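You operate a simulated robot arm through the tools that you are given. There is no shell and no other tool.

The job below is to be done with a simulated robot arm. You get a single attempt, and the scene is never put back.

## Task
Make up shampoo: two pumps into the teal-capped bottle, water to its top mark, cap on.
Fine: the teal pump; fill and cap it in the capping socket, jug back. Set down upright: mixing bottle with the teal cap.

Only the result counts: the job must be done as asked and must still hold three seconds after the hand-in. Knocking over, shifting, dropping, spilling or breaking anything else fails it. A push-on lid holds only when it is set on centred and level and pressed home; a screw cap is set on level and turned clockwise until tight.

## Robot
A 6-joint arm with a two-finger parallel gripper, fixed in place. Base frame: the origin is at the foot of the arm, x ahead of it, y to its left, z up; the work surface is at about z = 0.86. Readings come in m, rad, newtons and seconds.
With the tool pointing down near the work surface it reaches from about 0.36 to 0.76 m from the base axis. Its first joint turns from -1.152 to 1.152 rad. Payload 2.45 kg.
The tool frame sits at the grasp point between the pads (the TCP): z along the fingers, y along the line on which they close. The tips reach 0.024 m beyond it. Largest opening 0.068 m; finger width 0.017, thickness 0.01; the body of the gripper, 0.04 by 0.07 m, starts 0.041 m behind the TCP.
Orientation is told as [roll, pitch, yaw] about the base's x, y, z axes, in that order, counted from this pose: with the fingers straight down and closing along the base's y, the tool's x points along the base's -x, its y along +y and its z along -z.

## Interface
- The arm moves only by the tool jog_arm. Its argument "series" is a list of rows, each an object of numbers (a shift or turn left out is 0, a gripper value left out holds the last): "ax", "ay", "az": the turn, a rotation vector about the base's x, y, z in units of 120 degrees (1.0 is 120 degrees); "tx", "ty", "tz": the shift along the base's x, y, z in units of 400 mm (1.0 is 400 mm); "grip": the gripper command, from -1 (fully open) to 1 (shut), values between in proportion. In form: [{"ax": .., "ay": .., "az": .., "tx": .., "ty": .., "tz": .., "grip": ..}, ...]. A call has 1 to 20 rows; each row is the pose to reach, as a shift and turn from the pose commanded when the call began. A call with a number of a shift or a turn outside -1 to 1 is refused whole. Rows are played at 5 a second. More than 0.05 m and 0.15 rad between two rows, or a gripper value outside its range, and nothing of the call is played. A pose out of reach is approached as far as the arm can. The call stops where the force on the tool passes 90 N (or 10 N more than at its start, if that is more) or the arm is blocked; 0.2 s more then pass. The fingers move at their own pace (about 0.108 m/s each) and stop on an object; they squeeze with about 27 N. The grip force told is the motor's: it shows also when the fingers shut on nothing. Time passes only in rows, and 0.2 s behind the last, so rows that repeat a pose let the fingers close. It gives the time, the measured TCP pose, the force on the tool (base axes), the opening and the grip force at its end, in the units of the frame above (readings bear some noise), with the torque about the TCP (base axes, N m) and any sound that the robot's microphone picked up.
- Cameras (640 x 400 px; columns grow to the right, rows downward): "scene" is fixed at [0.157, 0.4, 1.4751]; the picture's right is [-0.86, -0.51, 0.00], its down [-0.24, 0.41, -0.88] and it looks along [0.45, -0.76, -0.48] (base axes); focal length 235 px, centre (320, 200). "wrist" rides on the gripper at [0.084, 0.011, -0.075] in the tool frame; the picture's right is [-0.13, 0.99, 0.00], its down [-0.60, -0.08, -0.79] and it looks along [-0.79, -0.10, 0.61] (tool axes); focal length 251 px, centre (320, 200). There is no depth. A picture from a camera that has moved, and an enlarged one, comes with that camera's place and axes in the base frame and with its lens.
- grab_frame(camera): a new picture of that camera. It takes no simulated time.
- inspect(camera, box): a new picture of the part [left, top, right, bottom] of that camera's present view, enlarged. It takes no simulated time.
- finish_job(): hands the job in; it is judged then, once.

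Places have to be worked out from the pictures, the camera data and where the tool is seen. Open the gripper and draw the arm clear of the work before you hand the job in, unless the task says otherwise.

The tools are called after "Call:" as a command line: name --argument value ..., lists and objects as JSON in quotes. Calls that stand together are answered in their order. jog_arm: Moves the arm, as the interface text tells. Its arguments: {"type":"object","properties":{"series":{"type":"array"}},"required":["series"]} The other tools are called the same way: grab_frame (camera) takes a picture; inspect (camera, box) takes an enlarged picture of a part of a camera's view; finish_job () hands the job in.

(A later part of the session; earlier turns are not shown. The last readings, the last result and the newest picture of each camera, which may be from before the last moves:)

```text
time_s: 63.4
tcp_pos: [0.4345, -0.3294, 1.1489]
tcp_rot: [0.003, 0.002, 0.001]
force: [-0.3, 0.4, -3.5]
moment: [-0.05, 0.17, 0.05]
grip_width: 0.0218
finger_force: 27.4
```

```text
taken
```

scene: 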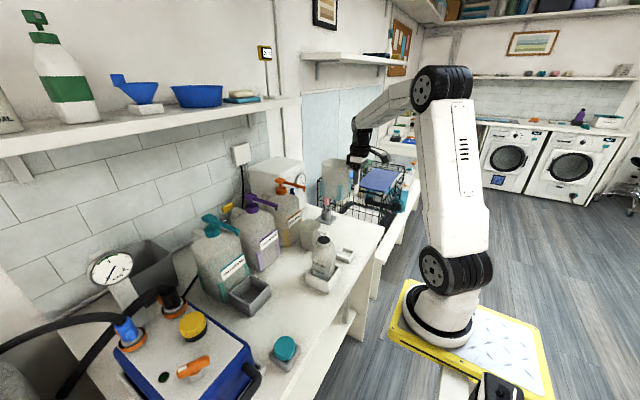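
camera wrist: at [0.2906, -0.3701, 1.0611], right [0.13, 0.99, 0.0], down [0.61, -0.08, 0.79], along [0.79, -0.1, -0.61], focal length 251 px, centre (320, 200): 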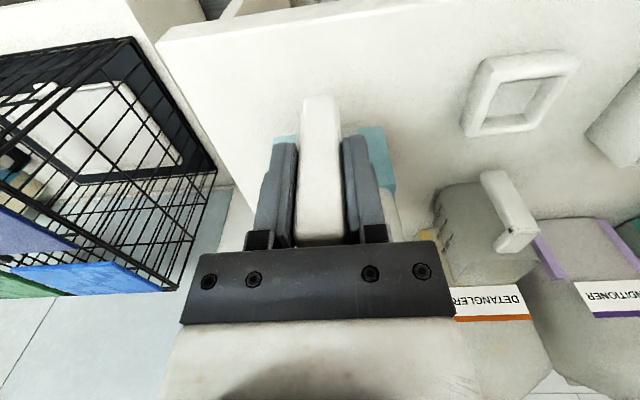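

Holding steady. Now I yaw the jug by +90° so its spout points to +y toward the bottle.

Call:
jog_arm --series '[{"az": 0.03}, {"az": 0.075}, {"az": 0.125}, {"az": 0.175}, {"az": 0.225}, {"az": 0.275}, {"az": 0.325}, {"az": 0.375}, {"az": 0.425}, {"az": 0.475}, {"az": 0.525}, {"az": 0.575}, {"az": 0.625}, {"az": 0.675}, {"az": 0.72}, {"az": 0.75}, {"az": 0.75}]'

Call:
grab_frame --camera "wrist"

Call:
inspect --camera "scene" --box '[270, 160, 400, 300]'

```text
time_s: 67.0
tcp_pos: [0.4352, -0.3298, 1.1507]
tcp_rot: [0.002, -0.001, 1.575]
force: [-0.3, -0.4, -1.8]
moment: [-0.21, 0.03, -0.01]
grip_width: 0.0218
finger_force: 27.1
```

```text
taken
camera wrist: at [0.4242, -0.414, 1.225], right [-0.99, 0.13, 0.0], down [0.08, 0.61, 0.79], along [0.1, 0.79, -0.61], focal length 251 px, centre (320, 200)
```

wrist: 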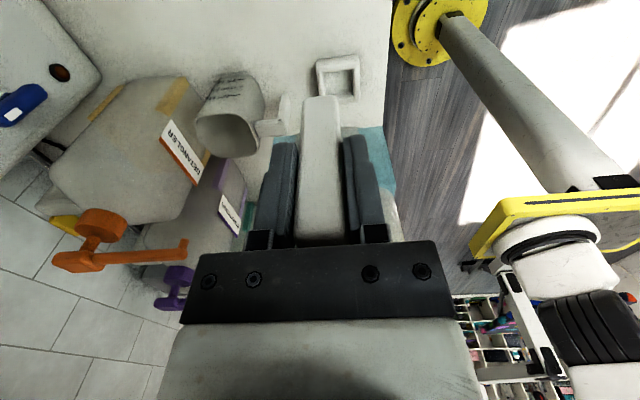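

```text
2.86 times, centred on (335, 230) of scene
camera zoom: at [0.1571, 0.4, 1.4752], right [-0.86, -0.51, 0.0], down [-0.24, 0.41, -0.88], along [0.45, -0.76, -0.48], focal length 672 px, centre (277, 114)
```

zoom: 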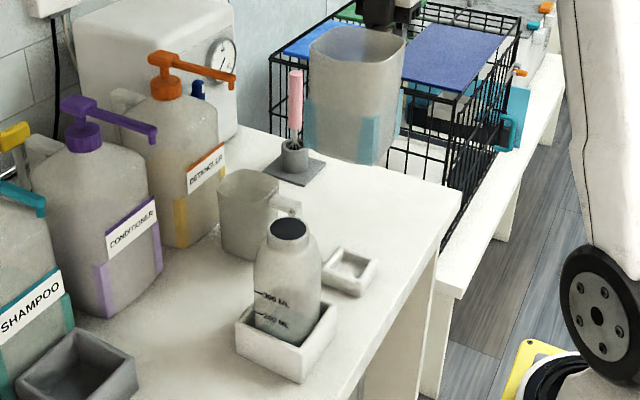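

Jug spout now points to the bottle. Lip is ~0.141 ahead of and 0.03 above the TCP; the mouth is at ≈(0.434,-0.0925,1.031). I tilt to 30° while bringing the lip over the mouth, still safely before pouring starts.

Call:
jog_arm --series '[{"ax": -0.02, "ty": 0.02}, {"ax": -0.05, "ty": 0.05}, {"ax": -0.08, "ty": 0.08, "tz": -0.003}, {"ax": -0.11, "ty": 0.11, "tz": -0.006}, {"ax": -0.14, "ty": 0.14, "tz": -0.009}, {"ax": -0.17, "ty": 0.17, "tz": -0.011, "tx": -0.002}, {"ax": -0.2, "ty": 0.2, "tz": -0.013, "tx": -0.003}, {"ax": -0.23, "ty": 0.225, "tz": -0.015, "tx": -0.003}, {"ax": -0.25, "ty": 0.242, "tz": -0.015, "tx": -0.003}, {"ax": -0.25, "ty": 0.242, "tz": -0.015, "tx": -0.003}]'

Call:
inspect --camera "scene" --box '[280, 180, 380, 300]'

Call:
grab_frame --camera "wrist"

```text
time_s: 69.2
tcp_pos: [0.4317, -0.2333, 1.1437]
tcp_rot: [0.002, 0.527, 1.572]
force: [0.9, -0.1, -2.5]
moment: [-0.13, 0.0, -0.01]
grip_width: 0.0221
finger_force: 26.7
```

```text
3.33 times, centred on (330, 240) of scene
camera zoom: at [0.157, 0.4, 1.4751], right [-0.86, -0.51, 0.0], down [-0.24, 0.41, -0.88], along [0.45, -0.76, -0.48], focal length 784 px, centre (287, 67)
```

zoom: 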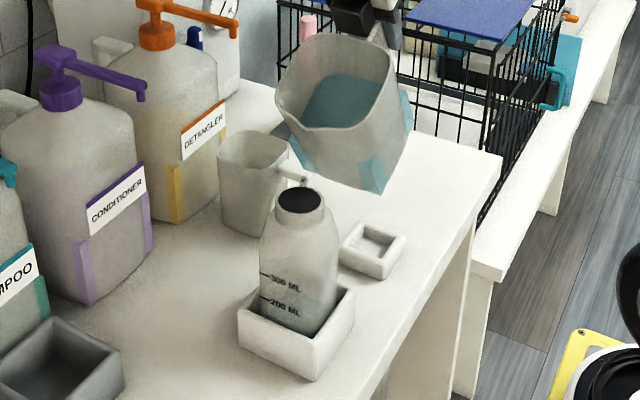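

```text
taken
camera wrist: at [0.4205, -0.269, 1.2505], right [-0.99, 0.11, -0.06], down [0.08, 0.92, 0.38], along [0.1, 0.37, -0.92], focal length 251 px, centre (320, 200)
```

wrist: 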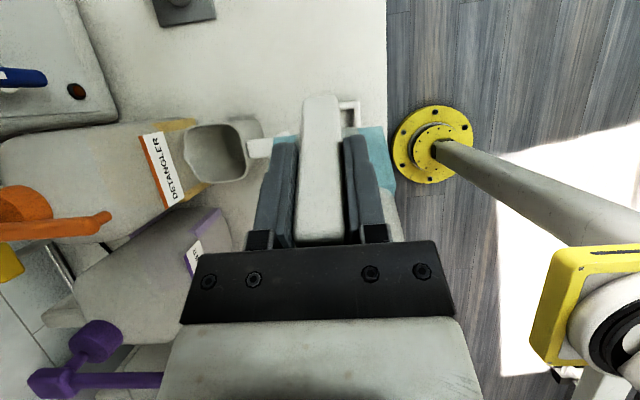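

The scene camera sees jug, water and bottle well. I enlarge to check the spout's position against the bottle mouth.

Call:
inspect --camera "scene" --box '[305, 190, 365, 250]'

```text
6.67 times, centred on (335, 220) of scene
camera zoom: at [0.157, 0.4, 1.4751], right [-0.86, -0.51, 0.0], down [-0.24, 0.41, -0.88], along [0.45, -0.76, -0.48], focal length 1569 px, centre (220, 67)
```

zoom: 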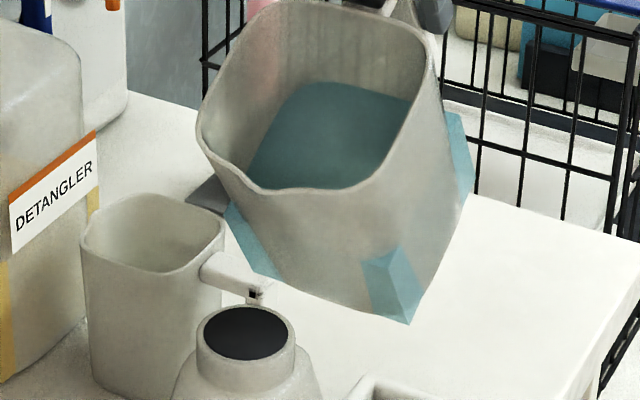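

Lip is right over the line of the mouth (about 5 mm higher than modelled). I tilt to 40° and lower the lip to ~3.5 cm above the mouth.

Call:
jog_arm --series '[{"ax": -0.02, "ty": 0.005, "tz": -0.01, "tx": 0.003}, {"ax": -0.04, "ty": 0.01, "tz": -0.018, "tx": 0.003}, {"ax": -0.06, "ty": 0.016, "tz": -0.025, "tx": 0.003}, {"ax": -0.0833, "ty": 0.022, "tz": -0.032, "tx": 0.003}, {"ax": -0.0833, "ty": 0.022, "tz": -0.032, "tx": 0.003}]'

Call:
inspect --camera "scene" --box '[300, 200, 360, 290]'

```text
time_s: 70.4
tcp_pos: [0.4335, -0.2238, 1.1307]
tcp_rot: [0.004, 0.7, 1.572]
force: [-0.3, 0.2, -2.7]
moment: [-0.07, -0.01, 0.0]
grip_width: 0.022
finger_force: 26.6
```

```text
4.44 times, centred on (330, 245) of scene
camera zoom: at [0.1571, 0.4, 1.4751], right [-0.86, -0.51, 0.0], down [-0.24, 0.41, -0.88], along [0.45, -0.76, -0.48], focal length 1046 px, centre (276, 0)
```

zoom: 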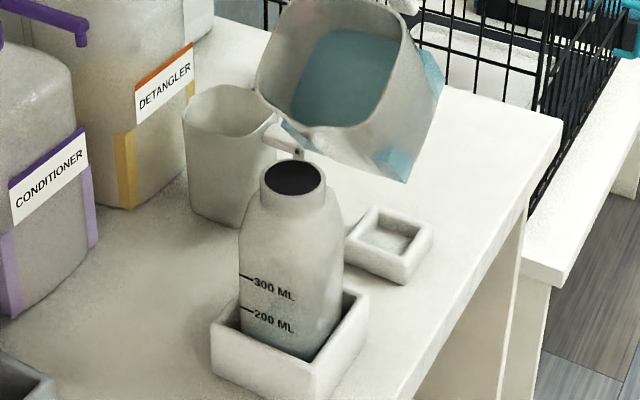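

Call:
inspect --camera "scene" --box '[310, 215, 350, 255]'

```text
10.00 times, centred on (330, 235) of scene
camera zoom: at [0.1571, 0.4, 1.4751], right [-0.86, -0.51, 0.0], down [-0.24, 0.41, -0.88], along [0.45, -0.76, -0.48], focal length 2353 px, centre (220, -150)
```

zoom: 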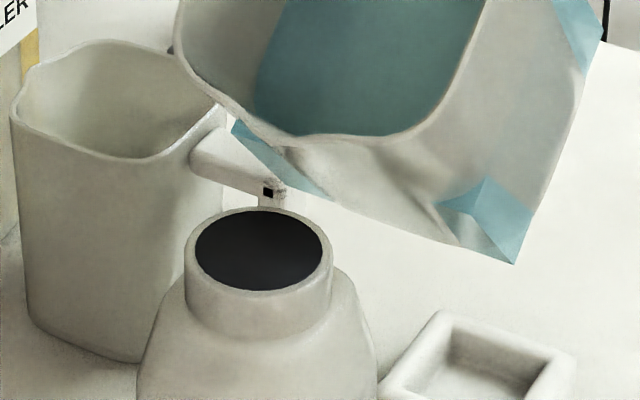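

Mouth's inner diameter is ~38 mm; the spout tip is ~4 mm toward -x of its centre, so I shift +x 4 mm and tilt to 45°, pivoting around the lip.

Call:
jog_arm --series '[{"tx": 0.01}, {"tx": 0.01, "ax": -0.014, "ty": 0.005, "tz": 0.009}, {"tx": 0.01, "ax": -0.028, "ty": 0.01, "tz": 0.018}, {"tx": 0.01, "ax": -0.0417, "ty": 0.015, "tz": 0.0275}]'

Call:
inspect --camera "scene" --box '[300, 200, 360, 290]'

Call:
inspect --camera "scene" --box '[310, 215, 350, 255]'

```text
time_s: 71.4
tcp_pos: [0.4376, -0.2182, 1.143]
tcp_rot: [0.004, 0.79, 1.573]
force: [-0.5, -0.7, -2.9]
moment: [-0.06, 0.05, 0.0]
grip_width: 0.0218
finger_force: 27.1
```

```text
4.44 times, centred on (330, 245) of scene
camera zoom: at [0.1571, 0.4, 1.4751], right [-0.86, -0.51, 0.0], down [-0.24, 0.41, -0.88], along [0.45, -0.76, -0.48], focal length 1046 px, centre (276, 0)
```

zoom: 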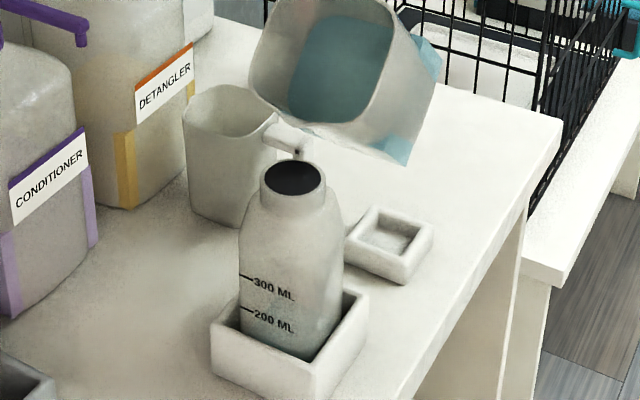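

```text
10.00 times, centred on (330, 235) of scene
camera zoom: at [0.1571, 0.4, 1.4751], right [-0.86, -0.51, 0.0], down [-0.24, 0.41, -0.88], along [0.45, -0.76, -0.48], focal length 2353 px, centre (220, -150)
```

zoom: 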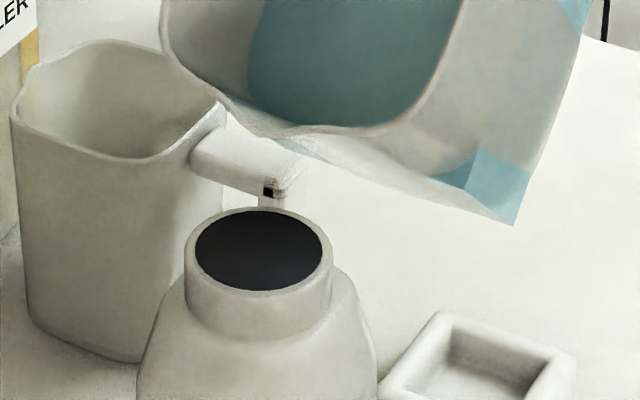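

Still no flow. I tilt 3° more.

Call:
jog_arm --series '[{"ax": -0.0125, "ty": 0.005, "tz": 0.008}, {"ax": -0.025, "ty": 0.01, "tz": 0.0155}]'

Call:
inspect --camera "scene" --box '[310, 215, 350, 255]'

Call:
inspect --camera "scene" --box '[310, 245, 350, 285]'

```text
time_s: 72.0
tcp_pos: [0.4384, -0.2138, 1.1476]
tcp_rot: [0.002, 0.84, 1.572]
force: [-0.1, 0.3, -2.0]
moment: [-0.08, -0.01, -0.04]
grip_width: 0.0219
finger_force: 26.9
```

```text
10.00 times, centred on (330, 235) of scene
camera zoom: at [0.1571, 0.4, 1.4751], right [-0.86, -0.51, 0.0], down [-0.24, 0.41, -0.88], along [0.45, -0.76, -0.48], focal length 2353 px, centre (220, -150)
```

zoom: 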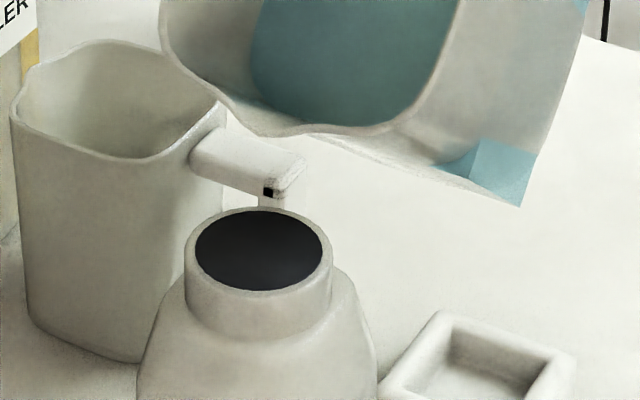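

```text
10.00 times, centred on (330, 265) of scene
camera zoom: at [0.1571, 0.4, 1.4751], right [-0.86, -0.51, 0.0], down [-0.24, 0.41, -0.88], along [0.45, -0.76, -0.48], focal length 2353 px, centre (220, -450)
```

zoom: 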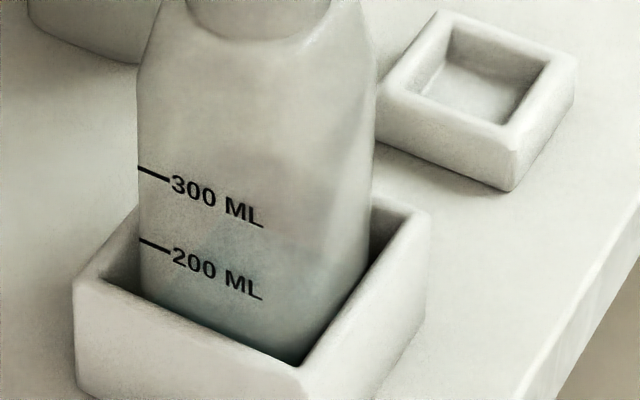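

No flow yet; the water line is close to the lip. 3° more.

Call:
jog_arm --series '[{"ax": -0.0125, "ty": 0.0055, "tz": 0.0075}, {"ax": -0.025, "ty": 0.011, "tz": 0.015}]'

Call:
inspect --camera "scene" --box '[310, 215, 350, 255]'

Call:
inspect --camera "scene" --box '[310, 245, 350, 285]'

```text
time_s: 72.6
tcp_pos: [0.4387, -0.21, 1.1537]
tcp_rot: [0.004, 0.894, 1.575]
force: [-0.5, 0.3, -2.7]
moment: [-0.06, 0.0, -0.05]
grip_width: 0.0221
finger_force: 27.1
```

```text
10.00 times, centred on (330, 235) of scene
camera zoom: at [0.1571, 0.4, 1.4751], right [-0.86, -0.51, 0.0], down [-0.24, 0.41, -0.88], along [0.45, -0.76, -0.48], focal length 2353 px, centre (220, -150)
```

zoom: 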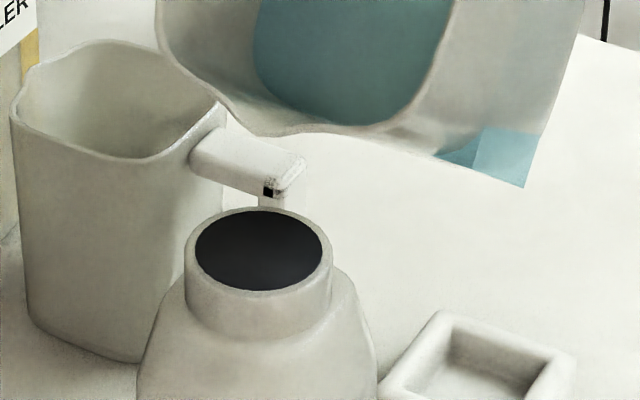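

```text
10.00 times, centred on (330, 265) of scene
camera zoom: at [0.1571, 0.4, 1.4751], right [-0.86, -0.51, 0.0], down [-0.24, 0.41, -0.88], along [0.45, -0.76, -0.48], focal length 2353 px, centre (220, -450)
```

zoom: 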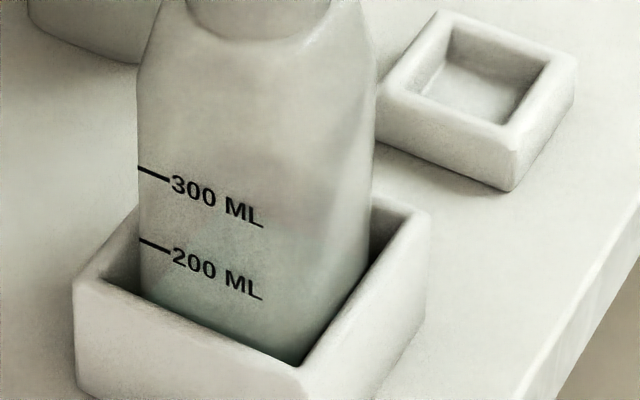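

Call:
jog_arm --series '[{"ax": -0.0125, "ty": 0.006, "tz": 0.0075}, {"ax": -0.025, "ty": 0.0118, "tz": 0.0148}]'

Call:
inspect --camera "scene" --box '[310, 215, 350, 255]'

Call:
inspect --camera "scene" --box '[310, 245, 350, 285]'

```text
time_s: 73.2
tcp_pos: [0.4387, -0.205, 1.1614]
tcp_rot: [0.003, 0.945, 1.574]
force: [0.2, 0.2, -2.1]
moment: [-0.02, 0.0, -0.01]
grip_width: 0.0218
finger_force: 27.6
```

```text
10.00 times, centred on (330, 235) of scene
camera zoom: at [0.1571, 0.4, 1.4751], right [-0.86, -0.51, 0.0], down [-0.24, 0.41, -0.88], along [0.45, -0.76, -0.48], focal length 2353 px, centre (220, -150)
```

zoom: 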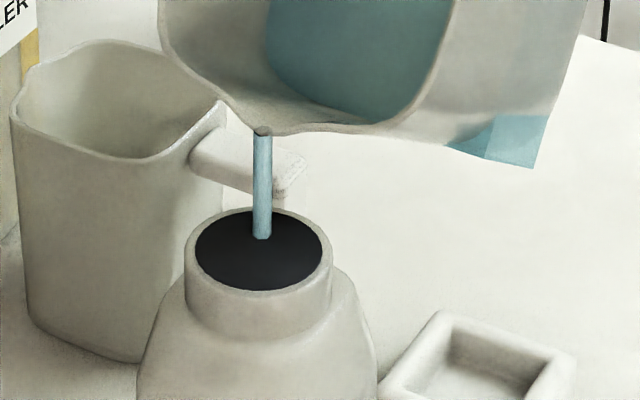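

```text
10.00 times, centred on (330, 265) of scene
camera zoom: at [0.1571, 0.4, 1.4751], right [-0.86, -0.51, 0.0], down [-0.24, 0.41, -0.88], along [0.45, -0.76, -0.48], focal length 2353 px, centre (220, -450)
```

zoom: 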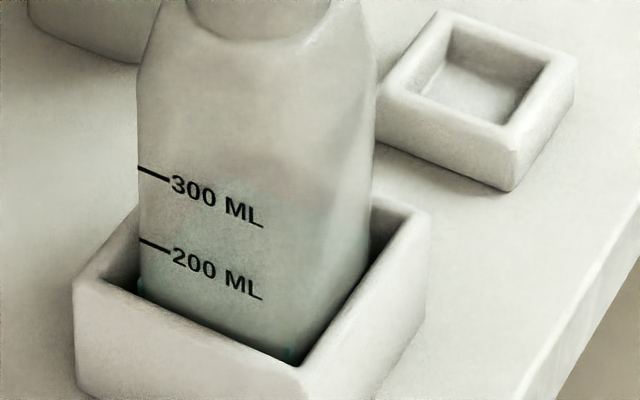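

Water now runs cleanly from the lip into the mouth. I hold and watch the level.

Call:
jog_arm --series '[{"ax": 0}, {"ax": 0}, {"ax": 0}]'

Call:
inspect --camera "scene" --box '[305, 215, 355, 285]'

Call:
inspect --camera "scene" --box '[310, 245, 350, 285]'

```text
time_s: 74.0
tcp_pos: [0.4363, -0.2051, 1.1613]
tcp_rot: [0.005, 0.943, 1.574]
force: [-0.2, -0.4, -2.9]
moment: [-0.04, -0.01, 0.0]
grip_width: 0.0219
finger_force: 26.8
```

```text
5.71 times, centred on (330, 250) of scene
camera zoom: at [0.1571, 0.4, 1.4751], right [-0.86, -0.51, 0.0], down [-0.24, 0.41, -0.88], along [0.45, -0.76, -0.48], focal length 1344 px, centre (263, -86)
```

zoom: 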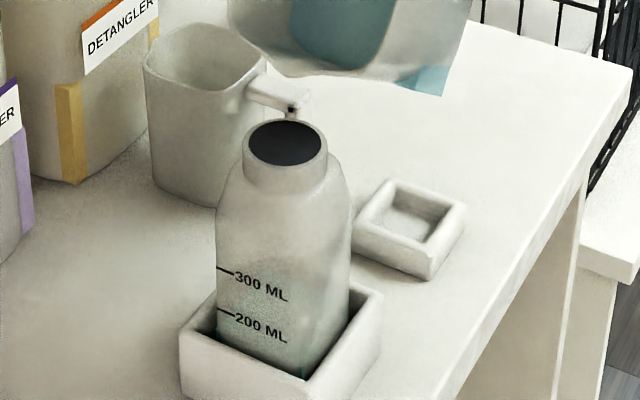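

```text
10.00 times, centred on (330, 265) of scene
camera zoom: at [0.1571, 0.4, 1.4751], right [-0.86, -0.51, 0.0], down [-0.24, 0.41, -0.88], along [0.45, -0.76, -0.48], focal length 2353 px, centre (220, -450)
```

zoom: 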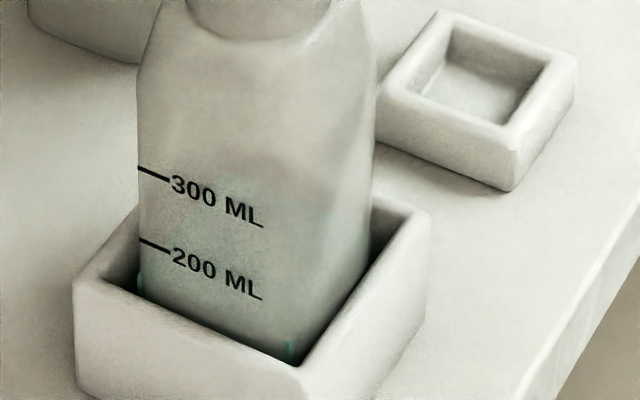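

The flow stops by itself at each tilt (quasi-static), which allows fine control. Teal strips at the bottle's corners seem to show the level; I zoom to read it.

Call:
inspect --camera "scene" --box '[318, 258, 342, 282]'

```text
16.00 times, centred on (330, 270) of scene
camera zoom: at [0.1571, 0.4, 1.4751], right [-0.86, -0.51, 0.0], down [-0.24, 0.41, -0.88], along [0.45, -0.76, -0.48], focal length 3765 px, centre (160, -920)
```

zoom: 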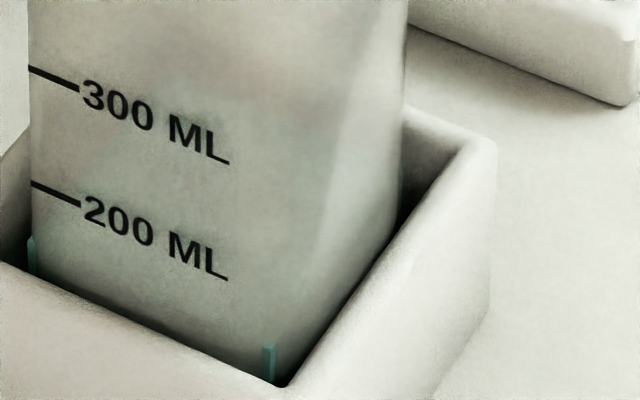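

Reading by the strip tops the level would be ~150 mL. I tilt 2° more and hold, then look how the strips rise.

Call:
jog_arm --series '[{"ax": -0.0084, "ty": 0.004, "tz": 0.0045}, {"ax": -0.0167, "ty": 0.0083, "tz": 0.009}, {"ax": -0.0167, "ty": 0.0083, "tz": 0.009}, {"ax": -0.0167, "ty": 0.0083, "tz": 0.009}, {"ax": -0.0167, "ty": 0.0083, "tz": 0.009}]'

Call:
inspect --camera "scene" --box '[310, 215, 350, 255]'

Call:
inspect --camera "scene" --box '[316, 252, 346, 282]'

```text
time_s: 75.2
tcp_pos: [0.4383, -0.2026, 1.1637]
tcp_rot: [0.003, 0.979, 1.575]
force: [-0.6, 0.0, -2.8]
moment: [-0.08, 0.02, -0.02]
grip_width: 0.0217
finger_force: 27.1
```

```text
10.00 times, centred on (330, 235) of scene
camera zoom: at [0.1571, 0.4, 1.4751], right [-0.86, -0.51, 0.0], down [-0.24, 0.41, -0.88], along [0.45, -0.76, -0.48], focal length 2353 px, centre (220, -150)
```

zoom: 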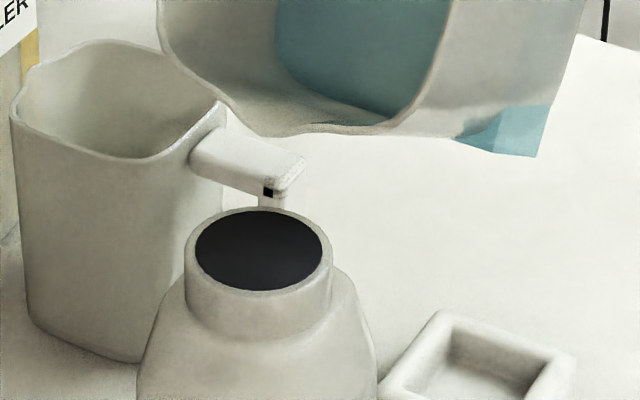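

```text
13.33 times, centred on (331, 267) of scene
camera zoom: at [0.1571, 0.4, 1.4751], right [-0.86, -0.51, 0.0], down [-0.24, 0.41, -0.88], along [0.45, -0.76, -0.48], focal length 3137 px, centre (173, -693)
```

zoom: 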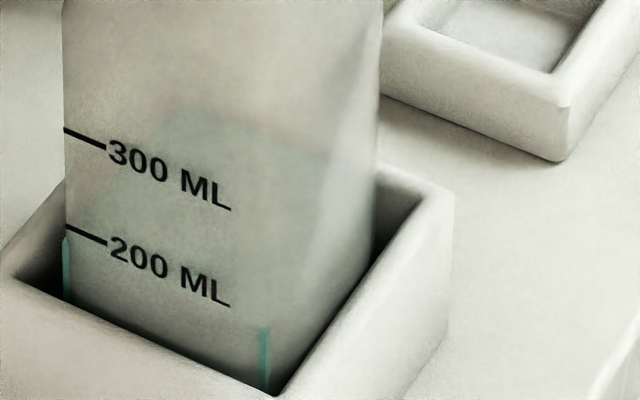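

The strips are a level gauge growing from the bottom: level now ≈167 mL by my projection (54°→135, 56°→167). I tilt to 60° and hold.

Call:
jog_arm --series '[{"ax": -0.0083, "ty": 0.0044, "tz": 0.0045}, {"ax": -0.0167, "ty": 0.0088, "tz": 0.009}, {"ax": -0.025, "ty": 0.0131, "tz": 0.0135}, {"ax": -0.0333, "ty": 0.0175, "tz": 0.018}, {"ax": -0.0333, "ty": 0.0175, "tz": 0.018}, {"ax": -0.0333, "ty": 0.0175, "tz": 0.018}, {"ax": -0.0333, "ty": 0.0175, "tz": 0.018}]'

Call:
inspect --camera "scene" --box '[310, 215, 350, 255]'

Call:
inspect --camera "scene" --box '[316, 252, 346, 282]'

```text
time_s: 76.8
tcp_pos: [0.4378, -0.1941, 1.1714]
tcp_rot: [0.005, 1.049, 1.575]
force: [0.3, 0.4, -2.6]
moment: [-0.02, 0.01, 0.0]
grip_width: 0.0218
finger_force: 27.1
```

```text
10.00 times, centred on (330, 235) of scene
camera zoom: at [0.1571, 0.4, 1.4751], right [-0.86, -0.51, 0.0], down [-0.24, 0.41, -0.88], along [0.45, -0.76, -0.48], focal length 2353 px, centre (220, -150)
```

zoom: 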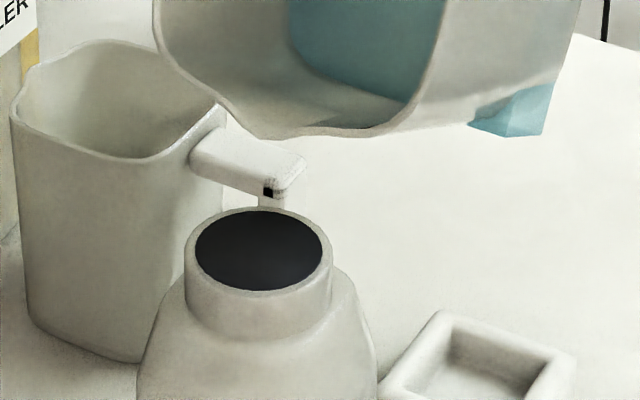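

```text
13.33 times, centred on (331, 267) of scene
camera zoom: at [0.1571, 0.4, 1.4751], right [-0.86, -0.51, 0.0], down [-0.24, 0.41, -0.88], along [0.45, -0.76, -0.48], focal length 3137 px, centre (173, -693)
```

zoom: 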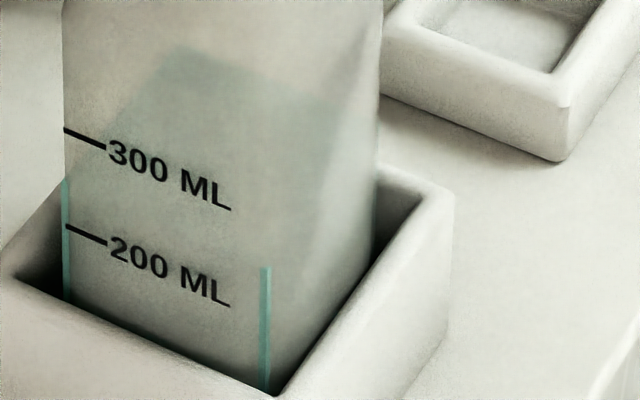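

Level now ≈232 mL (60°), about 15 mL per degree. I tilt to 63° and hold.

Call:
jog_arm --series '[{"ax": -0.0083, "ty": 0.0047, "tz": 0.0041}, {"ax": -0.0167, "ty": 0.0094, "tz": 0.0082}, {"ax": -0.025, "ty": 0.014, "tz": 0.0123}, {"ax": -0.025, "ty": 0.014, "tz": 0.0123}, {"ax": -0.025, "ty": 0.014, "tz": 0.0123}, {"ax": -0.025, "ty": 0.014, "tz": 0.0123}]'

Call:
inspect --camera "scene" --box '[310, 215, 350, 255]'

Call:
inspect --camera "scene" --box '[316, 252, 346, 282]'

```text
time_s: 78.2
tcp_pos: [0.438, -0.1876, 1.1756]
tcp_rot: [0.004, 1.102, 1.574]
force: [0.1, -0.4, -2.1]
moment: [-0.01, 0.0, -0.02]
grip_width: 0.0218
finger_force: 27.2
```

```text
10.00 times, centred on (330, 235) of scene
camera zoom: at [0.1571, 0.4, 1.4751], right [-0.86, -0.51, 0.0], down [-0.24, 0.41, -0.88], along [0.45, -0.76, -0.48], focal length 2353 px, centre (220, -150)
```

zoom: 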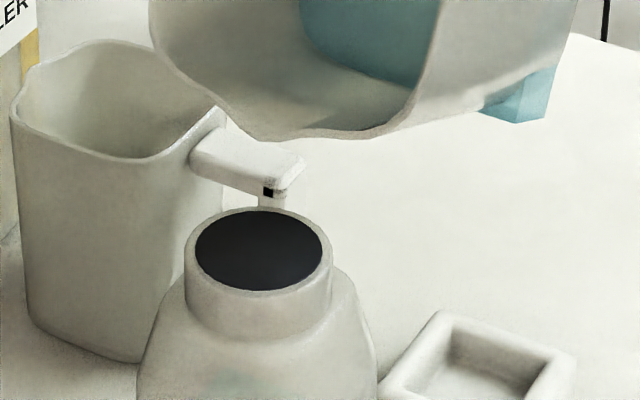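

```text
13.33 times, centred on (331, 267) of scene
camera zoom: at [0.1571, 0.4, 1.4751], right [-0.86, -0.51, 0.0], down [-0.24, 0.41, -0.88], along [0.45, -0.76, -0.48], focal length 3137 px, centre (173, -693)
```

zoom: 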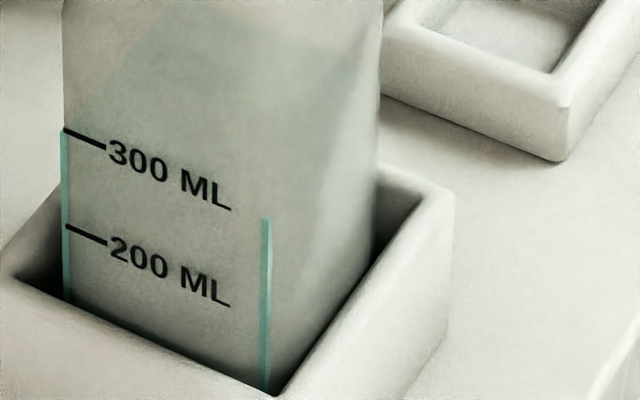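

By line of sight the gauge now stands near the 300 mark, though parallax could make it 283–300. I tilt the jug back now, retreat it, and will then check the level from a horizontal view.

Call:
jog_arm --series '[{"ax": 0.045, "ty": -0.019, "tz": -0.0145}, {"ax": 0.09, "ty": -0.038, "tz": -0.029}, {"ax": 0.135, "ty": -0.057, "tz": -0.0435}, {"ax": 0.18, "ty": -0.076, "tz": -0.058}, {"ax": 0.23, "ty": -0.095, "tz": -0.0725}, {"ax": 0.275, "ty": -0.1145, "tz": -0.087}, {"ax": 0.315, "ty": -0.155, "tz": -0.083}, {"ax": 0.355, "ty": -0.195, "tz": -0.079}, {"ax": 0.395, "ty": -0.235, "tz": -0.075}, {"ax": 0.435, "ty": -0.275, "tz": -0.07}, {"ax": 0.475, "ty": -0.315, "tz": -0.066}, {"ax": 0.505, "ty": -0.34, "tz": -0.062}, {"ax": 0.525, "ty": -0.3555, "tz": -0.062}, {"ax": 0.525, "ty": -0.3555, "tz": -0.062}]'

Call:
inspect --camera "scene" --box '[270, 160, 400, 300]'

Call:
inspect --camera "scene" --box '[316, 252, 346, 282]'

```text
time_s: 81.2
tcp_pos: [0.4372, -0.3311, 1.1508]
tcp_rot: [0.002, 0.002, 1.574]
force: [-0.3, 0.3, -2.7]
moment: [-0.19, 0.0, 0.02]
grip_width: 0.0219
finger_force: 26.8
```

```text
2.86 times, centred on (335, 230) of scene
camera zoom: at [0.1571, 0.4, 1.4752], right [-0.86, -0.51, 0.0], down [-0.24, 0.41, -0.88], along [0.45, -0.76, -0.48], focal length 672 px, centre (277, 114)
```

zoom: 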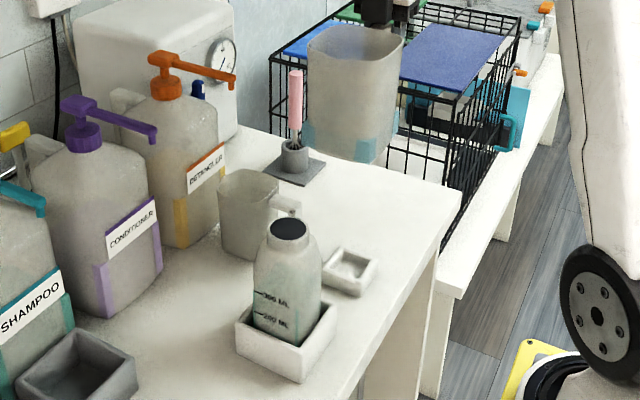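

```text
13.33 times, centred on (331, 267) of scene
camera zoom: at [0.1571, 0.4, 1.4752], right [-0.86, -0.51, 0.0], down [-0.24, 0.41, -0.88], along [0.45, -0.76, -0.48], focal length 3137 px, centre (173, -693)
```

zoom: 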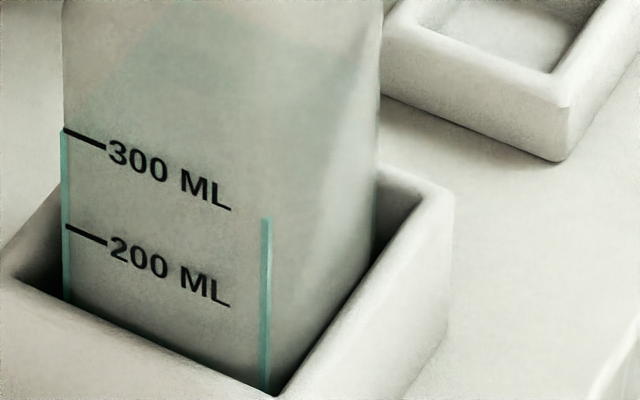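

The level stayed. I yaw the jug back to its home heading.

Call:
jog_arm --series '[{"az": -0.03}, {"az": -0.075}, {"az": -0.125}, {"az": -0.175}, {"az": -0.225}, {"az": -0.275}, {"az": -0.325}, {"az": -0.375}, {"az": -0.425}, {"az": -0.475}, {"az": -0.525}, {"az": -0.575}, {"az": -0.625}, {"az": -0.675}, {"az": -0.72}, {"az": -0.75}, {"az": -0.75}]'

```text
time_s: 84.8
tcp_pos: [0.4377, -0.3296, 1.1524]
tcp_rot: [0.001, 0.001, 0.0]
force: [0.3, -0.6, -1.8]
moment: [0.02, 0.2, -0.01]
grip_width: 0.0218
finger_force: 26.8
```

Now I shift back above the jug's home spot and lower to 3 cm above the table.

Call:
jog_arm --series '[{"tx": -0.04, "ty": -0.03}, {"tx": -0.09, "ty": -0.07}, {"tx": -0.13, "ty": -0.105}, {"tx": -0.1575, "ty": -0.126}, {"tx": -0.1575, "ty": -0.126, "tz": -0.06}, {"tx": -0.1575, "ty": -0.126, "tz": -0.13}, {"tx": -0.1575, "ty": -0.126, "tz": -0.2}, {"tx": -0.1575, "ty": -0.126, "tz": -0.27}, {"tx": -0.1575, "ty": -0.126, "tz": -0.34}, {"tx": -0.1575, "ty": -0.126, "tz": -0.4}, {"tx": -0.1575, "ty": -0.126, "tz": -0.416}, {"tx": -0.1575, "ty": -0.126, "tz": -0.416}]'

Call:
inspect --camera "scene" --box '[320, 145, 400, 245]'

```text
time_s: 87.4
tcp_pos: [0.3752, -0.3817, 0.986]
tcp_rot: [0.003, 0.002, 0.002]
force: [-0.1, 0.7, -2.7]
moment: [-0.03, 0.22, 0.01]
grip_width: 0.0219
finger_force: 27.0
```

```text
4.00 times, centred on (360, 195) of scene
camera zoom: at [0.1571, 0.4, 1.4752], right [-0.86, -0.51, 0.0], down [-0.24, 0.41, -0.88], along [0.45, -0.76, -0.48], focal length 941 px, centre (160, 220)
```

zoom: 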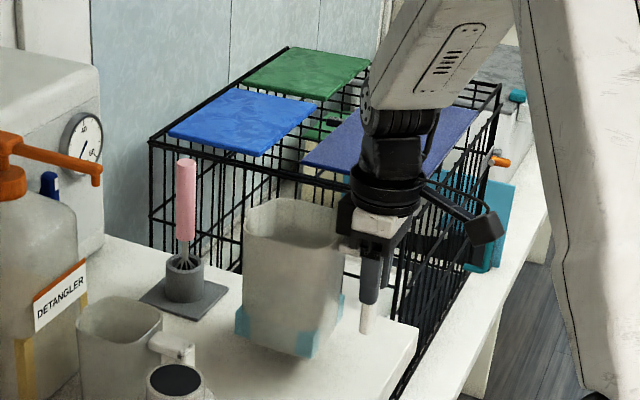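

Jug gauge has dropped roughly by half, as expected. I set it down gently.

Call:
jog_arm --series '[{"tz": -0.02}, {"tz": -0.04}, {"tz": -0.055}, {"tz": -0.066}, {"tz": -0.072}, {"tz": -0.075}]'

```text
time_s: 88.8
tcp_pos: [0.3765, -0.3828, 0.9555]
tcp_rot: [0.0, 0.001, 0.002]
force: [-4.2, 2.4, 12.5]
moment: [0.23, -0.5, 0.13]
grip_width: 0.022
finger_force: 26.8
```

It rests on the table. I relax slightly, open the fingers and rise straight up.

Call:
jog_arm --series '[{"tz": 0.002}, {"tz": 0.002, "grip": -1}, {"tz": 0.002}, {"tz": 0.002}]'

Call:
jog_arm --series '[{"tz": 0.03}, {"tz": 0.08}, {"tz": 0.15}, {"tz": 0.24}, {"tz": 0.34}, {"tz": 0.44}, {"tz": 0.54}, {"tz": 0.6}]'

Call:
inspect --camera "scene" --box '[290, 190, 390, 300]'

```text
time_s: 89.8
tcp_pos: [0.3761, -0.3818, 0.9562]
tcp_rot: [0.002, 0.002, 0.001]
force: [0.3, 0.2, 0.9]
moment: [-0.01, -0.02, 0.05]
grip_width: 0.0679
finger_force: 0.1
```

```text
time_s: 91.6
tcp_pos: [0.3727, -0.3819, 1.1954]
tcp_rot: [0.003, 0.001, 0.002]
force: [0.4, 0.2, 0.6]
moment: [-0.01, 0.01, -0.01]
grip_width: 0.068
finger_force: 0.0
```

```text
3.64 times, centred on (340, 245) of scene
camera zoom: at [0.157, 0.4, 1.4751], right [-0.86, -0.51, 0.0], down [-0.24, 0.41, -0.88], along [0.45, -0.76, -0.48], focal length 856 px, centre (247, 36)
```

zoom: 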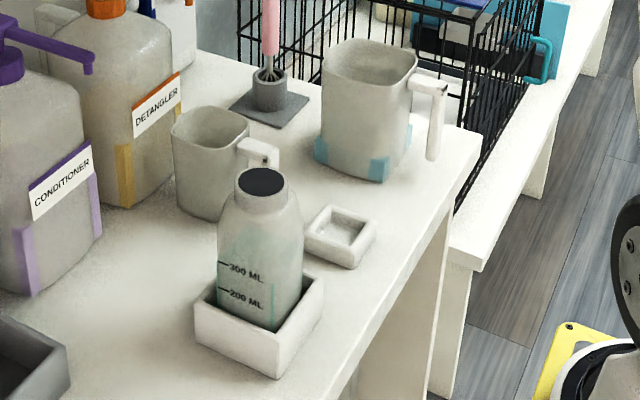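

Jug is back on its spot, its gauge clearly lower. Now I swing over to view the bottle's marks horizontally with the wrist camera (yaw -90°, then tilt).

Call:
jog_arm --series '[{"tx": 0.014, "ty": 0.08, "az": -0.0625}, {"tx": 0.028, "ty": 0.16, "az": -0.125}, {"tx": 0.042, "ty": 0.245, "az": -0.1875}, {"tx": 0.057, "ty": 0.33, "az": -0.25}, {"tx": 0.071, "ty": 0.41, "az": -0.3125}, {"tx": 0.085, "ty": 0.49, "az": -0.375}, {"tx": 0.1, "ty": 0.575, "az": -0.4375}, {"tx": 0.114, "ty": 0.66, "az": -0.5}, {"tx": 0.128, "ty": 0.74, "az": -0.5625}, {"tx": 0.142, "ty": 0.82, "az": -0.625}, {"tx": 0.157, "ty": 0.9, "az": -0.6875}, {"tx": 0.17, "ty": 0.98, "az": -0.75}]'

Call:
jog_arm --series '[{"ax": -0.068, "ty": 0.03, "tz": -0.1}, {"ax": -0.136, "ty": 0.03, "tz": -0.2}, {"ax": -0.204, "ty": 0.03, "tz": -0.3}, {"ax": -0.272, "ty": 0.03, "tz": -0.4}, {"ax": -0.34, "ty": 0.03, "tz": -0.5}, {"ax": -0.34, "ty": 0.03, "tz": -0.59}, {"ax": -0.34, "ty": 0.03, "tz": -0.59}]'

Call:
grab_frame --camera "wrist"

```text
time_s: 94.2
tcp_pos: [0.4401, 0.0078, 1.1963]
tcp_rot: [0.003, 0.001, -1.57]
force: [0.3, 1.4, 0.4]
moment: [-0.01, 0.01, 0.0]
grip_width: 0.068
finger_force: 0.1
```

```text
time_s: 95.8
tcp_pos: [0.4434, 0.0202, 0.9562]
tcp_rot: [0.001, -0.71, -1.568]
force: [-0.3, 0.1, -0.3]
moment: [0.02, 0.0, 0.05]
grip_width: 0.068
finger_force: 0.0
```

```text
taken
camera wrist: at [0.4534, 0.1319, 0.9575], right [0.99, -0.1, 0.09], down [-0.08, 0.06, 1.0], along [-0.1, -0.99, 0.05], focal length 251 px, centre (320, 200)
```

wrist: 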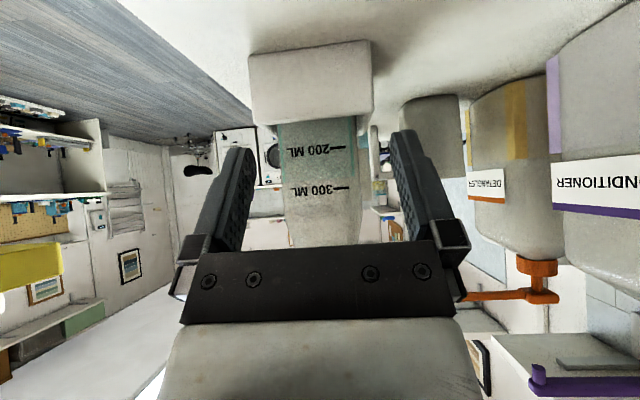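

Call:
inspect --camera "wrist" --box '[265, 110, 375, 230]'

Call:
inspect --camera "wrist" --box '[270, 165, 370, 215]'

```text
3.33 times, centred on (320, 170) of wrist
camera zoom: at [0.4534, 0.1319, 0.9575], right [0.99, -0.1, 0.09], down [-0.08, 0.06, 1.0], along [-0.1, -0.99, 0.05], focal length 838 px, centre (320, 300)
```

zoom: 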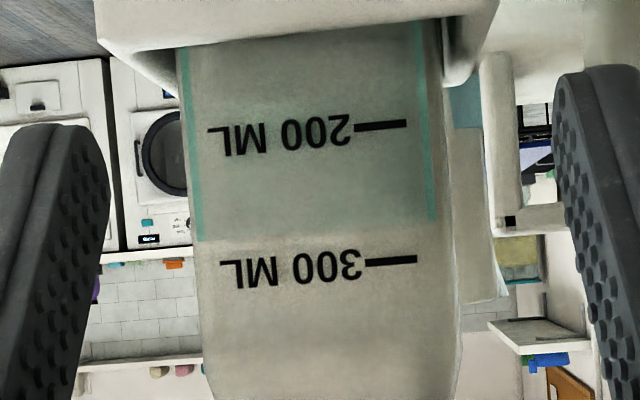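

```text
6.40 times, centred on (320, 190) of wrist
camera zoom: at [0.4534, 0.1319, 0.9575], right [0.99, -0.1, 0.09], down [-0.08, 0.06, 1.0], along [-0.1, -0.99, 0.05], focal length 1609 px, centre (320, 264)
```

zoom: 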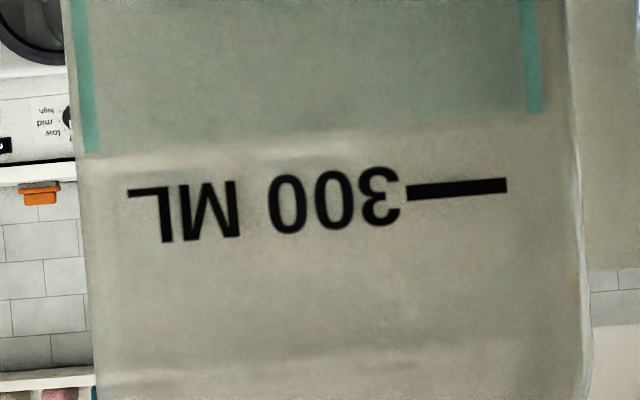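

Level view: the surface sits at ~273 mL, a bit under the 300 mark. I need ~27 mL more, so I go back for the jug for a controlled top-up (the scene gauge must rise ~27 px in my zoom).

Call:
jog_arm --series '[{"tz": 0.09}, {"ax": 0.068, "tz": 0.19}, {"ax": 0.136, "tz": 0.29}, {"ax": 0.204, "tz": 0.39, "ty": -0.01}, {"ax": 0.272, "tz": 0.49, "ty": -0.02}, {"ax": 0.34, "tz": 0.59, "ty": -0.03}, {"ax": 0.34, "tz": 0.59, "ty": -0.03}]'

Call:
jog_arm --series '[{"tx": -0.014, "ty": -0.08, "az": 0.0625}, {"tx": -0.028, "ty": -0.16, "az": 0.125}, {"tx": -0.042, "ty": -0.245, "az": 0.1875}, {"tx": -0.057, "ty": -0.33, "az": 0.25}, {"tx": -0.071, "ty": -0.41, "az": 0.3125}, {"tx": -0.085, "ty": -0.49, "az": 0.375}, {"tx": -0.1, "ty": -0.575, "az": 0.4375}, {"tx": -0.114, "ty": -0.66, "az": 0.5}, {"tx": -0.128, "ty": -0.74, "az": 0.5625}, {"tx": -0.142, "ty": -0.82, "az": 0.625}, {"tx": -0.157, "ty": -0.9, "az": 0.6875}, {"tx": -0.17, "ty": -0.975, "az": 0.75}, {"tx": -0.17, "ty": -0.975, "az": 0.75}]'

Call:
grab_frame --camera "wrist"

```text
time_s: 97.4
tcp_pos: [0.4415, 0.0081, 1.1943]
tcp_rot: [0.001, 0.004, -1.569]
force: [-0.4, 0.2, -0.9]
moment: [0.0, 0.02, 0.01]
grip_width: 0.068
finger_force: 0.1
```

```text
time_s: 100.2
tcp_pos: [0.3743, -0.3821, 1.1954]
tcp_rot: [0.002, 0.001, 0.004]
force: [0.0, 0.1, 0.4]
moment: [-0.01, 0.0, 0.01]
grip_width: 0.0678
finger_force: 0.0
```

```text
taken
camera wrist: at [0.2906, -0.3717, 1.2697], right [0.13, 0.99, 0.0], down [0.61, -0.08, 0.79], along [0.79, -0.1, -0.61], focal length 251 px, centre (320, 200)
```

wrist: 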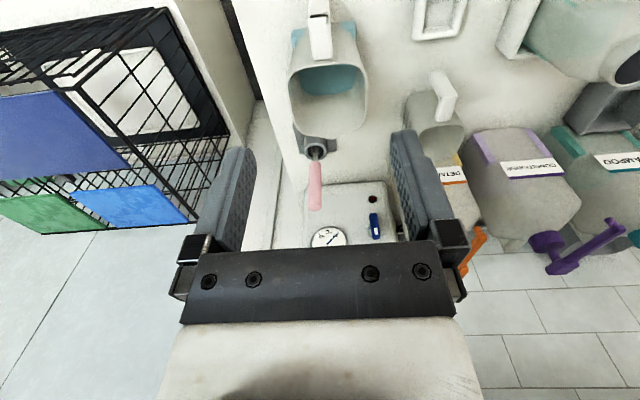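

Back above the handle. I descend around it again.

Call:
jog_arm --series '[{"tz": -0.1}, {"tz": -0.2}, {"tz": -0.3}, {"tz": -0.4}, {"tz": -0.48}, {"tz": -0.54}, {"tz": -0.58}, {"tz": -0.597}, {"tz": -0.597}]'

Call:
grab_frame --camera "wrist"

```text
time_s: 102.2
tcp_pos: [0.3756, -0.3778, 0.9558]
tcp_rot: [0.002, 0.002, 0.001]
force: [-0.1, 1.1, -0.2]
moment: [0.01, 0.0, -0.02]
grip_width: 0.0682
finger_force: 0.1
```

```text
taken
camera wrist: at [0.2923, -0.3692, 1.0313], right [0.13, 0.99, 0.0], down [0.61, -0.08, 0.79], along [0.79, -0.1, -0.61], focal length 251 px, centre (320, 200)
```

wrist: 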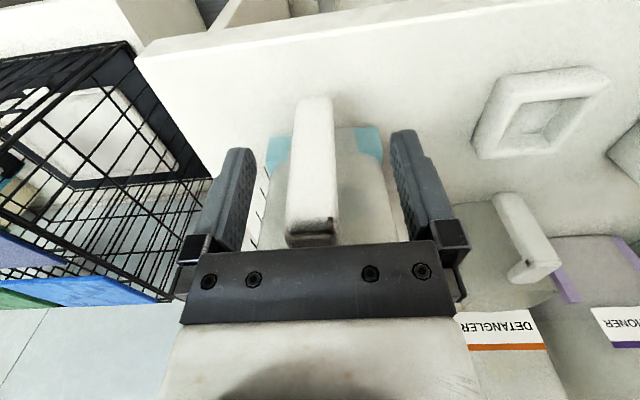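

The bar is ~3 mm toward -y of the finger centre; I shift and close.

Call:
jog_arm --series '[{"ty": -0.008}, {"ty": -0.008}, {"ty": -0.008, "grip": 0}, {"ty": -0.008, "grip": 0.5}, {"ty": -0.008, "grip": 1}, {"ty": -0.008, "grip": 1}, {"ty": -0.008, "grip": 1}]'

Call:
jog_arm --series '[{"tz": 0.01}, {"tz": 0.02}, {"tz": 0.04}, {"tz": 0.07}, {"tz": 0.12}, {"tz": 0.18}, {"tz": 0.25}, {"tz": 0.32}, {"tz": 0.39}, {"tz": 0.45}, {"tz": 0.4875}, {"tz": 0.4875, "tx": 0.04, "ty": 0.04}, {"tz": 0.4875, "tx": 0.09, "ty": 0.08}, {"tz": 0.4875, "tx": 0.13, "ty": 0.115}, {"tz": 0.4875, "tx": 0.155, "ty": 0.13}, {"tz": 0.4875, "tx": 0.155, "ty": 0.13}]'

Call:
inspect --camera "scene" --box '[300, 140, 400, 240]'

```text
time_s: 103.8
tcp_pos: [0.3766, -0.3832, 0.9551]
tcp_rot: [0.001, 0.003, 0.002]
force: [-0.5, -0.7, -0.4]
moment: [-0.14, -0.03, -0.11]
grip_width: 0.022
finger_force: 26.8
```

```text
time_s: 107.2
tcp_pos: [0.4354, -0.3308, 1.153]
tcp_rot: [0.002, 0.002, 0.002]
force: [0.2, 0.1, -2.9]
moment: [0.0, 0.17, -0.03]
grip_width: 0.022
finger_force: 27.0
```

```text
4.00 times, centred on (350, 190) of scene
camera zoom: at [0.1571, 0.4, 1.4752], right [-0.86, -0.51, 0.0], down [-0.24, 0.41, -0.88], along [0.45, -0.76, -0.48], focal length 941 px, centre (200, 240)
```

zoom: 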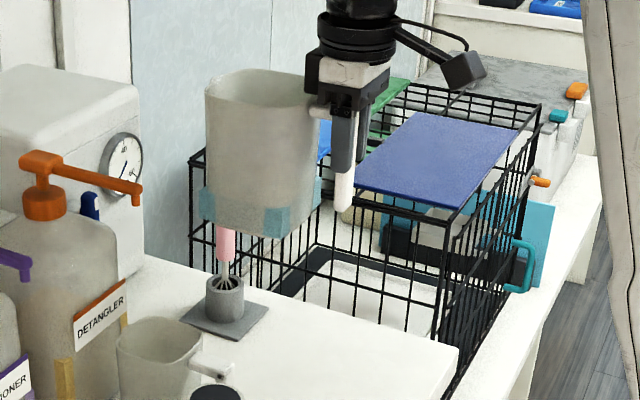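

Jug held well. I yaw it +90° again.

Call:
jog_arm --series '[{"az": 0.03}, {"az": 0.075}, {"az": 0.125}, {"az": 0.175}, {"az": 0.225}, {"az": 0.275}, {"az": 0.325}, {"az": 0.375}, {"az": 0.425}, {"az": 0.475}, {"az": 0.525}, {"az": 0.575}, {"az": 0.625}, {"az": 0.675}, {"az": 0.72}, {"az": 0.75}, {"az": 0.75}]'

```text
time_s: 110.8
tcp_pos: [0.4372, -0.3321, 1.153]
tcp_rot: [0.001, 0.001, 1.575]
force: [-0.3, 1.0, -2.8]
moment: [-0.21, -0.04, 0.0]
grip_width: 0.0217
finger_force: 26.9
```

Now tilt up to 58° in one sweep (no flow is expected below 63°), pivoting on the lip above the mouth.

Call:
jog_arm --series '[{"ax": -0.03, "ty": 0.03, "tz": -0.003}, {"ax": -0.08, "ty": 0.08, "tz": -0.01}, {"ax": -0.125, "ty": 0.1225, "tz": -0.015}, {"ax": -0.17, "ty": 0.167, "tz": -0.02}, {"ax": -0.21, "ty": 0.206, "tz": -0.025}, {"ax": -0.25, "ty": 0.245, "tz": -0.03}, {"ax": -0.2917, "ty": 0.2568, "tz": -0.041}, {"ax": -0.3333, "ty": 0.268, "tz": -0.0525}, {"ax": -0.375, "ty": 0.2835, "tz": -0.025}, {"ax": -0.4167, "ty": 0.301, "tz": 0.0008}, {"ax": -0.45, "ty": 0.3165, "tz": 0.02}, {"ax": -0.4833, "ty": 0.333, "tz": 0.0385}, {"ax": -0.4833, "ty": 0.333, "tz": 0.0385}]'

Call:
inspect --camera "scene" --box '[310, 215, 350, 255]'

Call:
inspect --camera "scene" --box '[316, 252, 346, 282]'

```text
time_s: 113.6
tcp_pos: [0.4391, -0.1987, 1.1669]
tcp_rot: [0.005, 1.016, 1.574]
force: [0.1, -0.2, -1.5]
moment: [-0.04, -0.01, -0.01]
grip_width: 0.0221
finger_force: 27.3
```

```text
10.00 times, centred on (330, 235) of scene
camera zoom: at [0.1571, 0.4, 1.4751], right [-0.86, -0.51, 0.0], down [-0.24, 0.41, -0.88], along [0.45, -0.76, -0.48], focal length 2353 px, centre (220, -150)
```

zoom: 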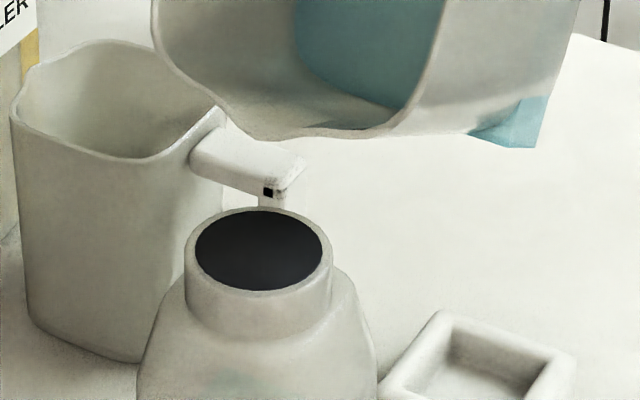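

```text
13.33 times, centred on (331, 267) of scene
camera zoom: at [0.1571, 0.4, 1.4751], right [-0.86, -0.51, 0.0], down [-0.24, 0.41, -0.88], along [0.45, -0.76, -0.48], focal length 3137 px, centre (173, -693)
```

zoom: 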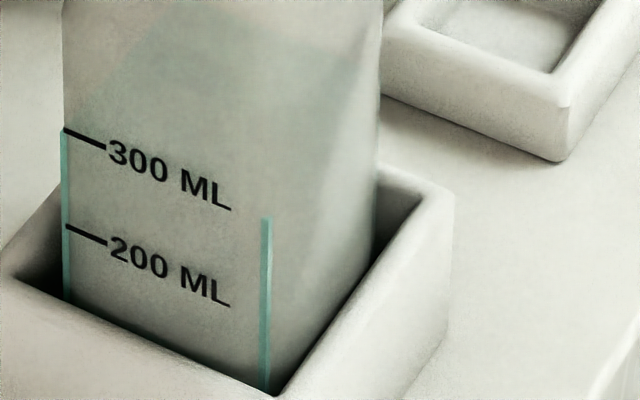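

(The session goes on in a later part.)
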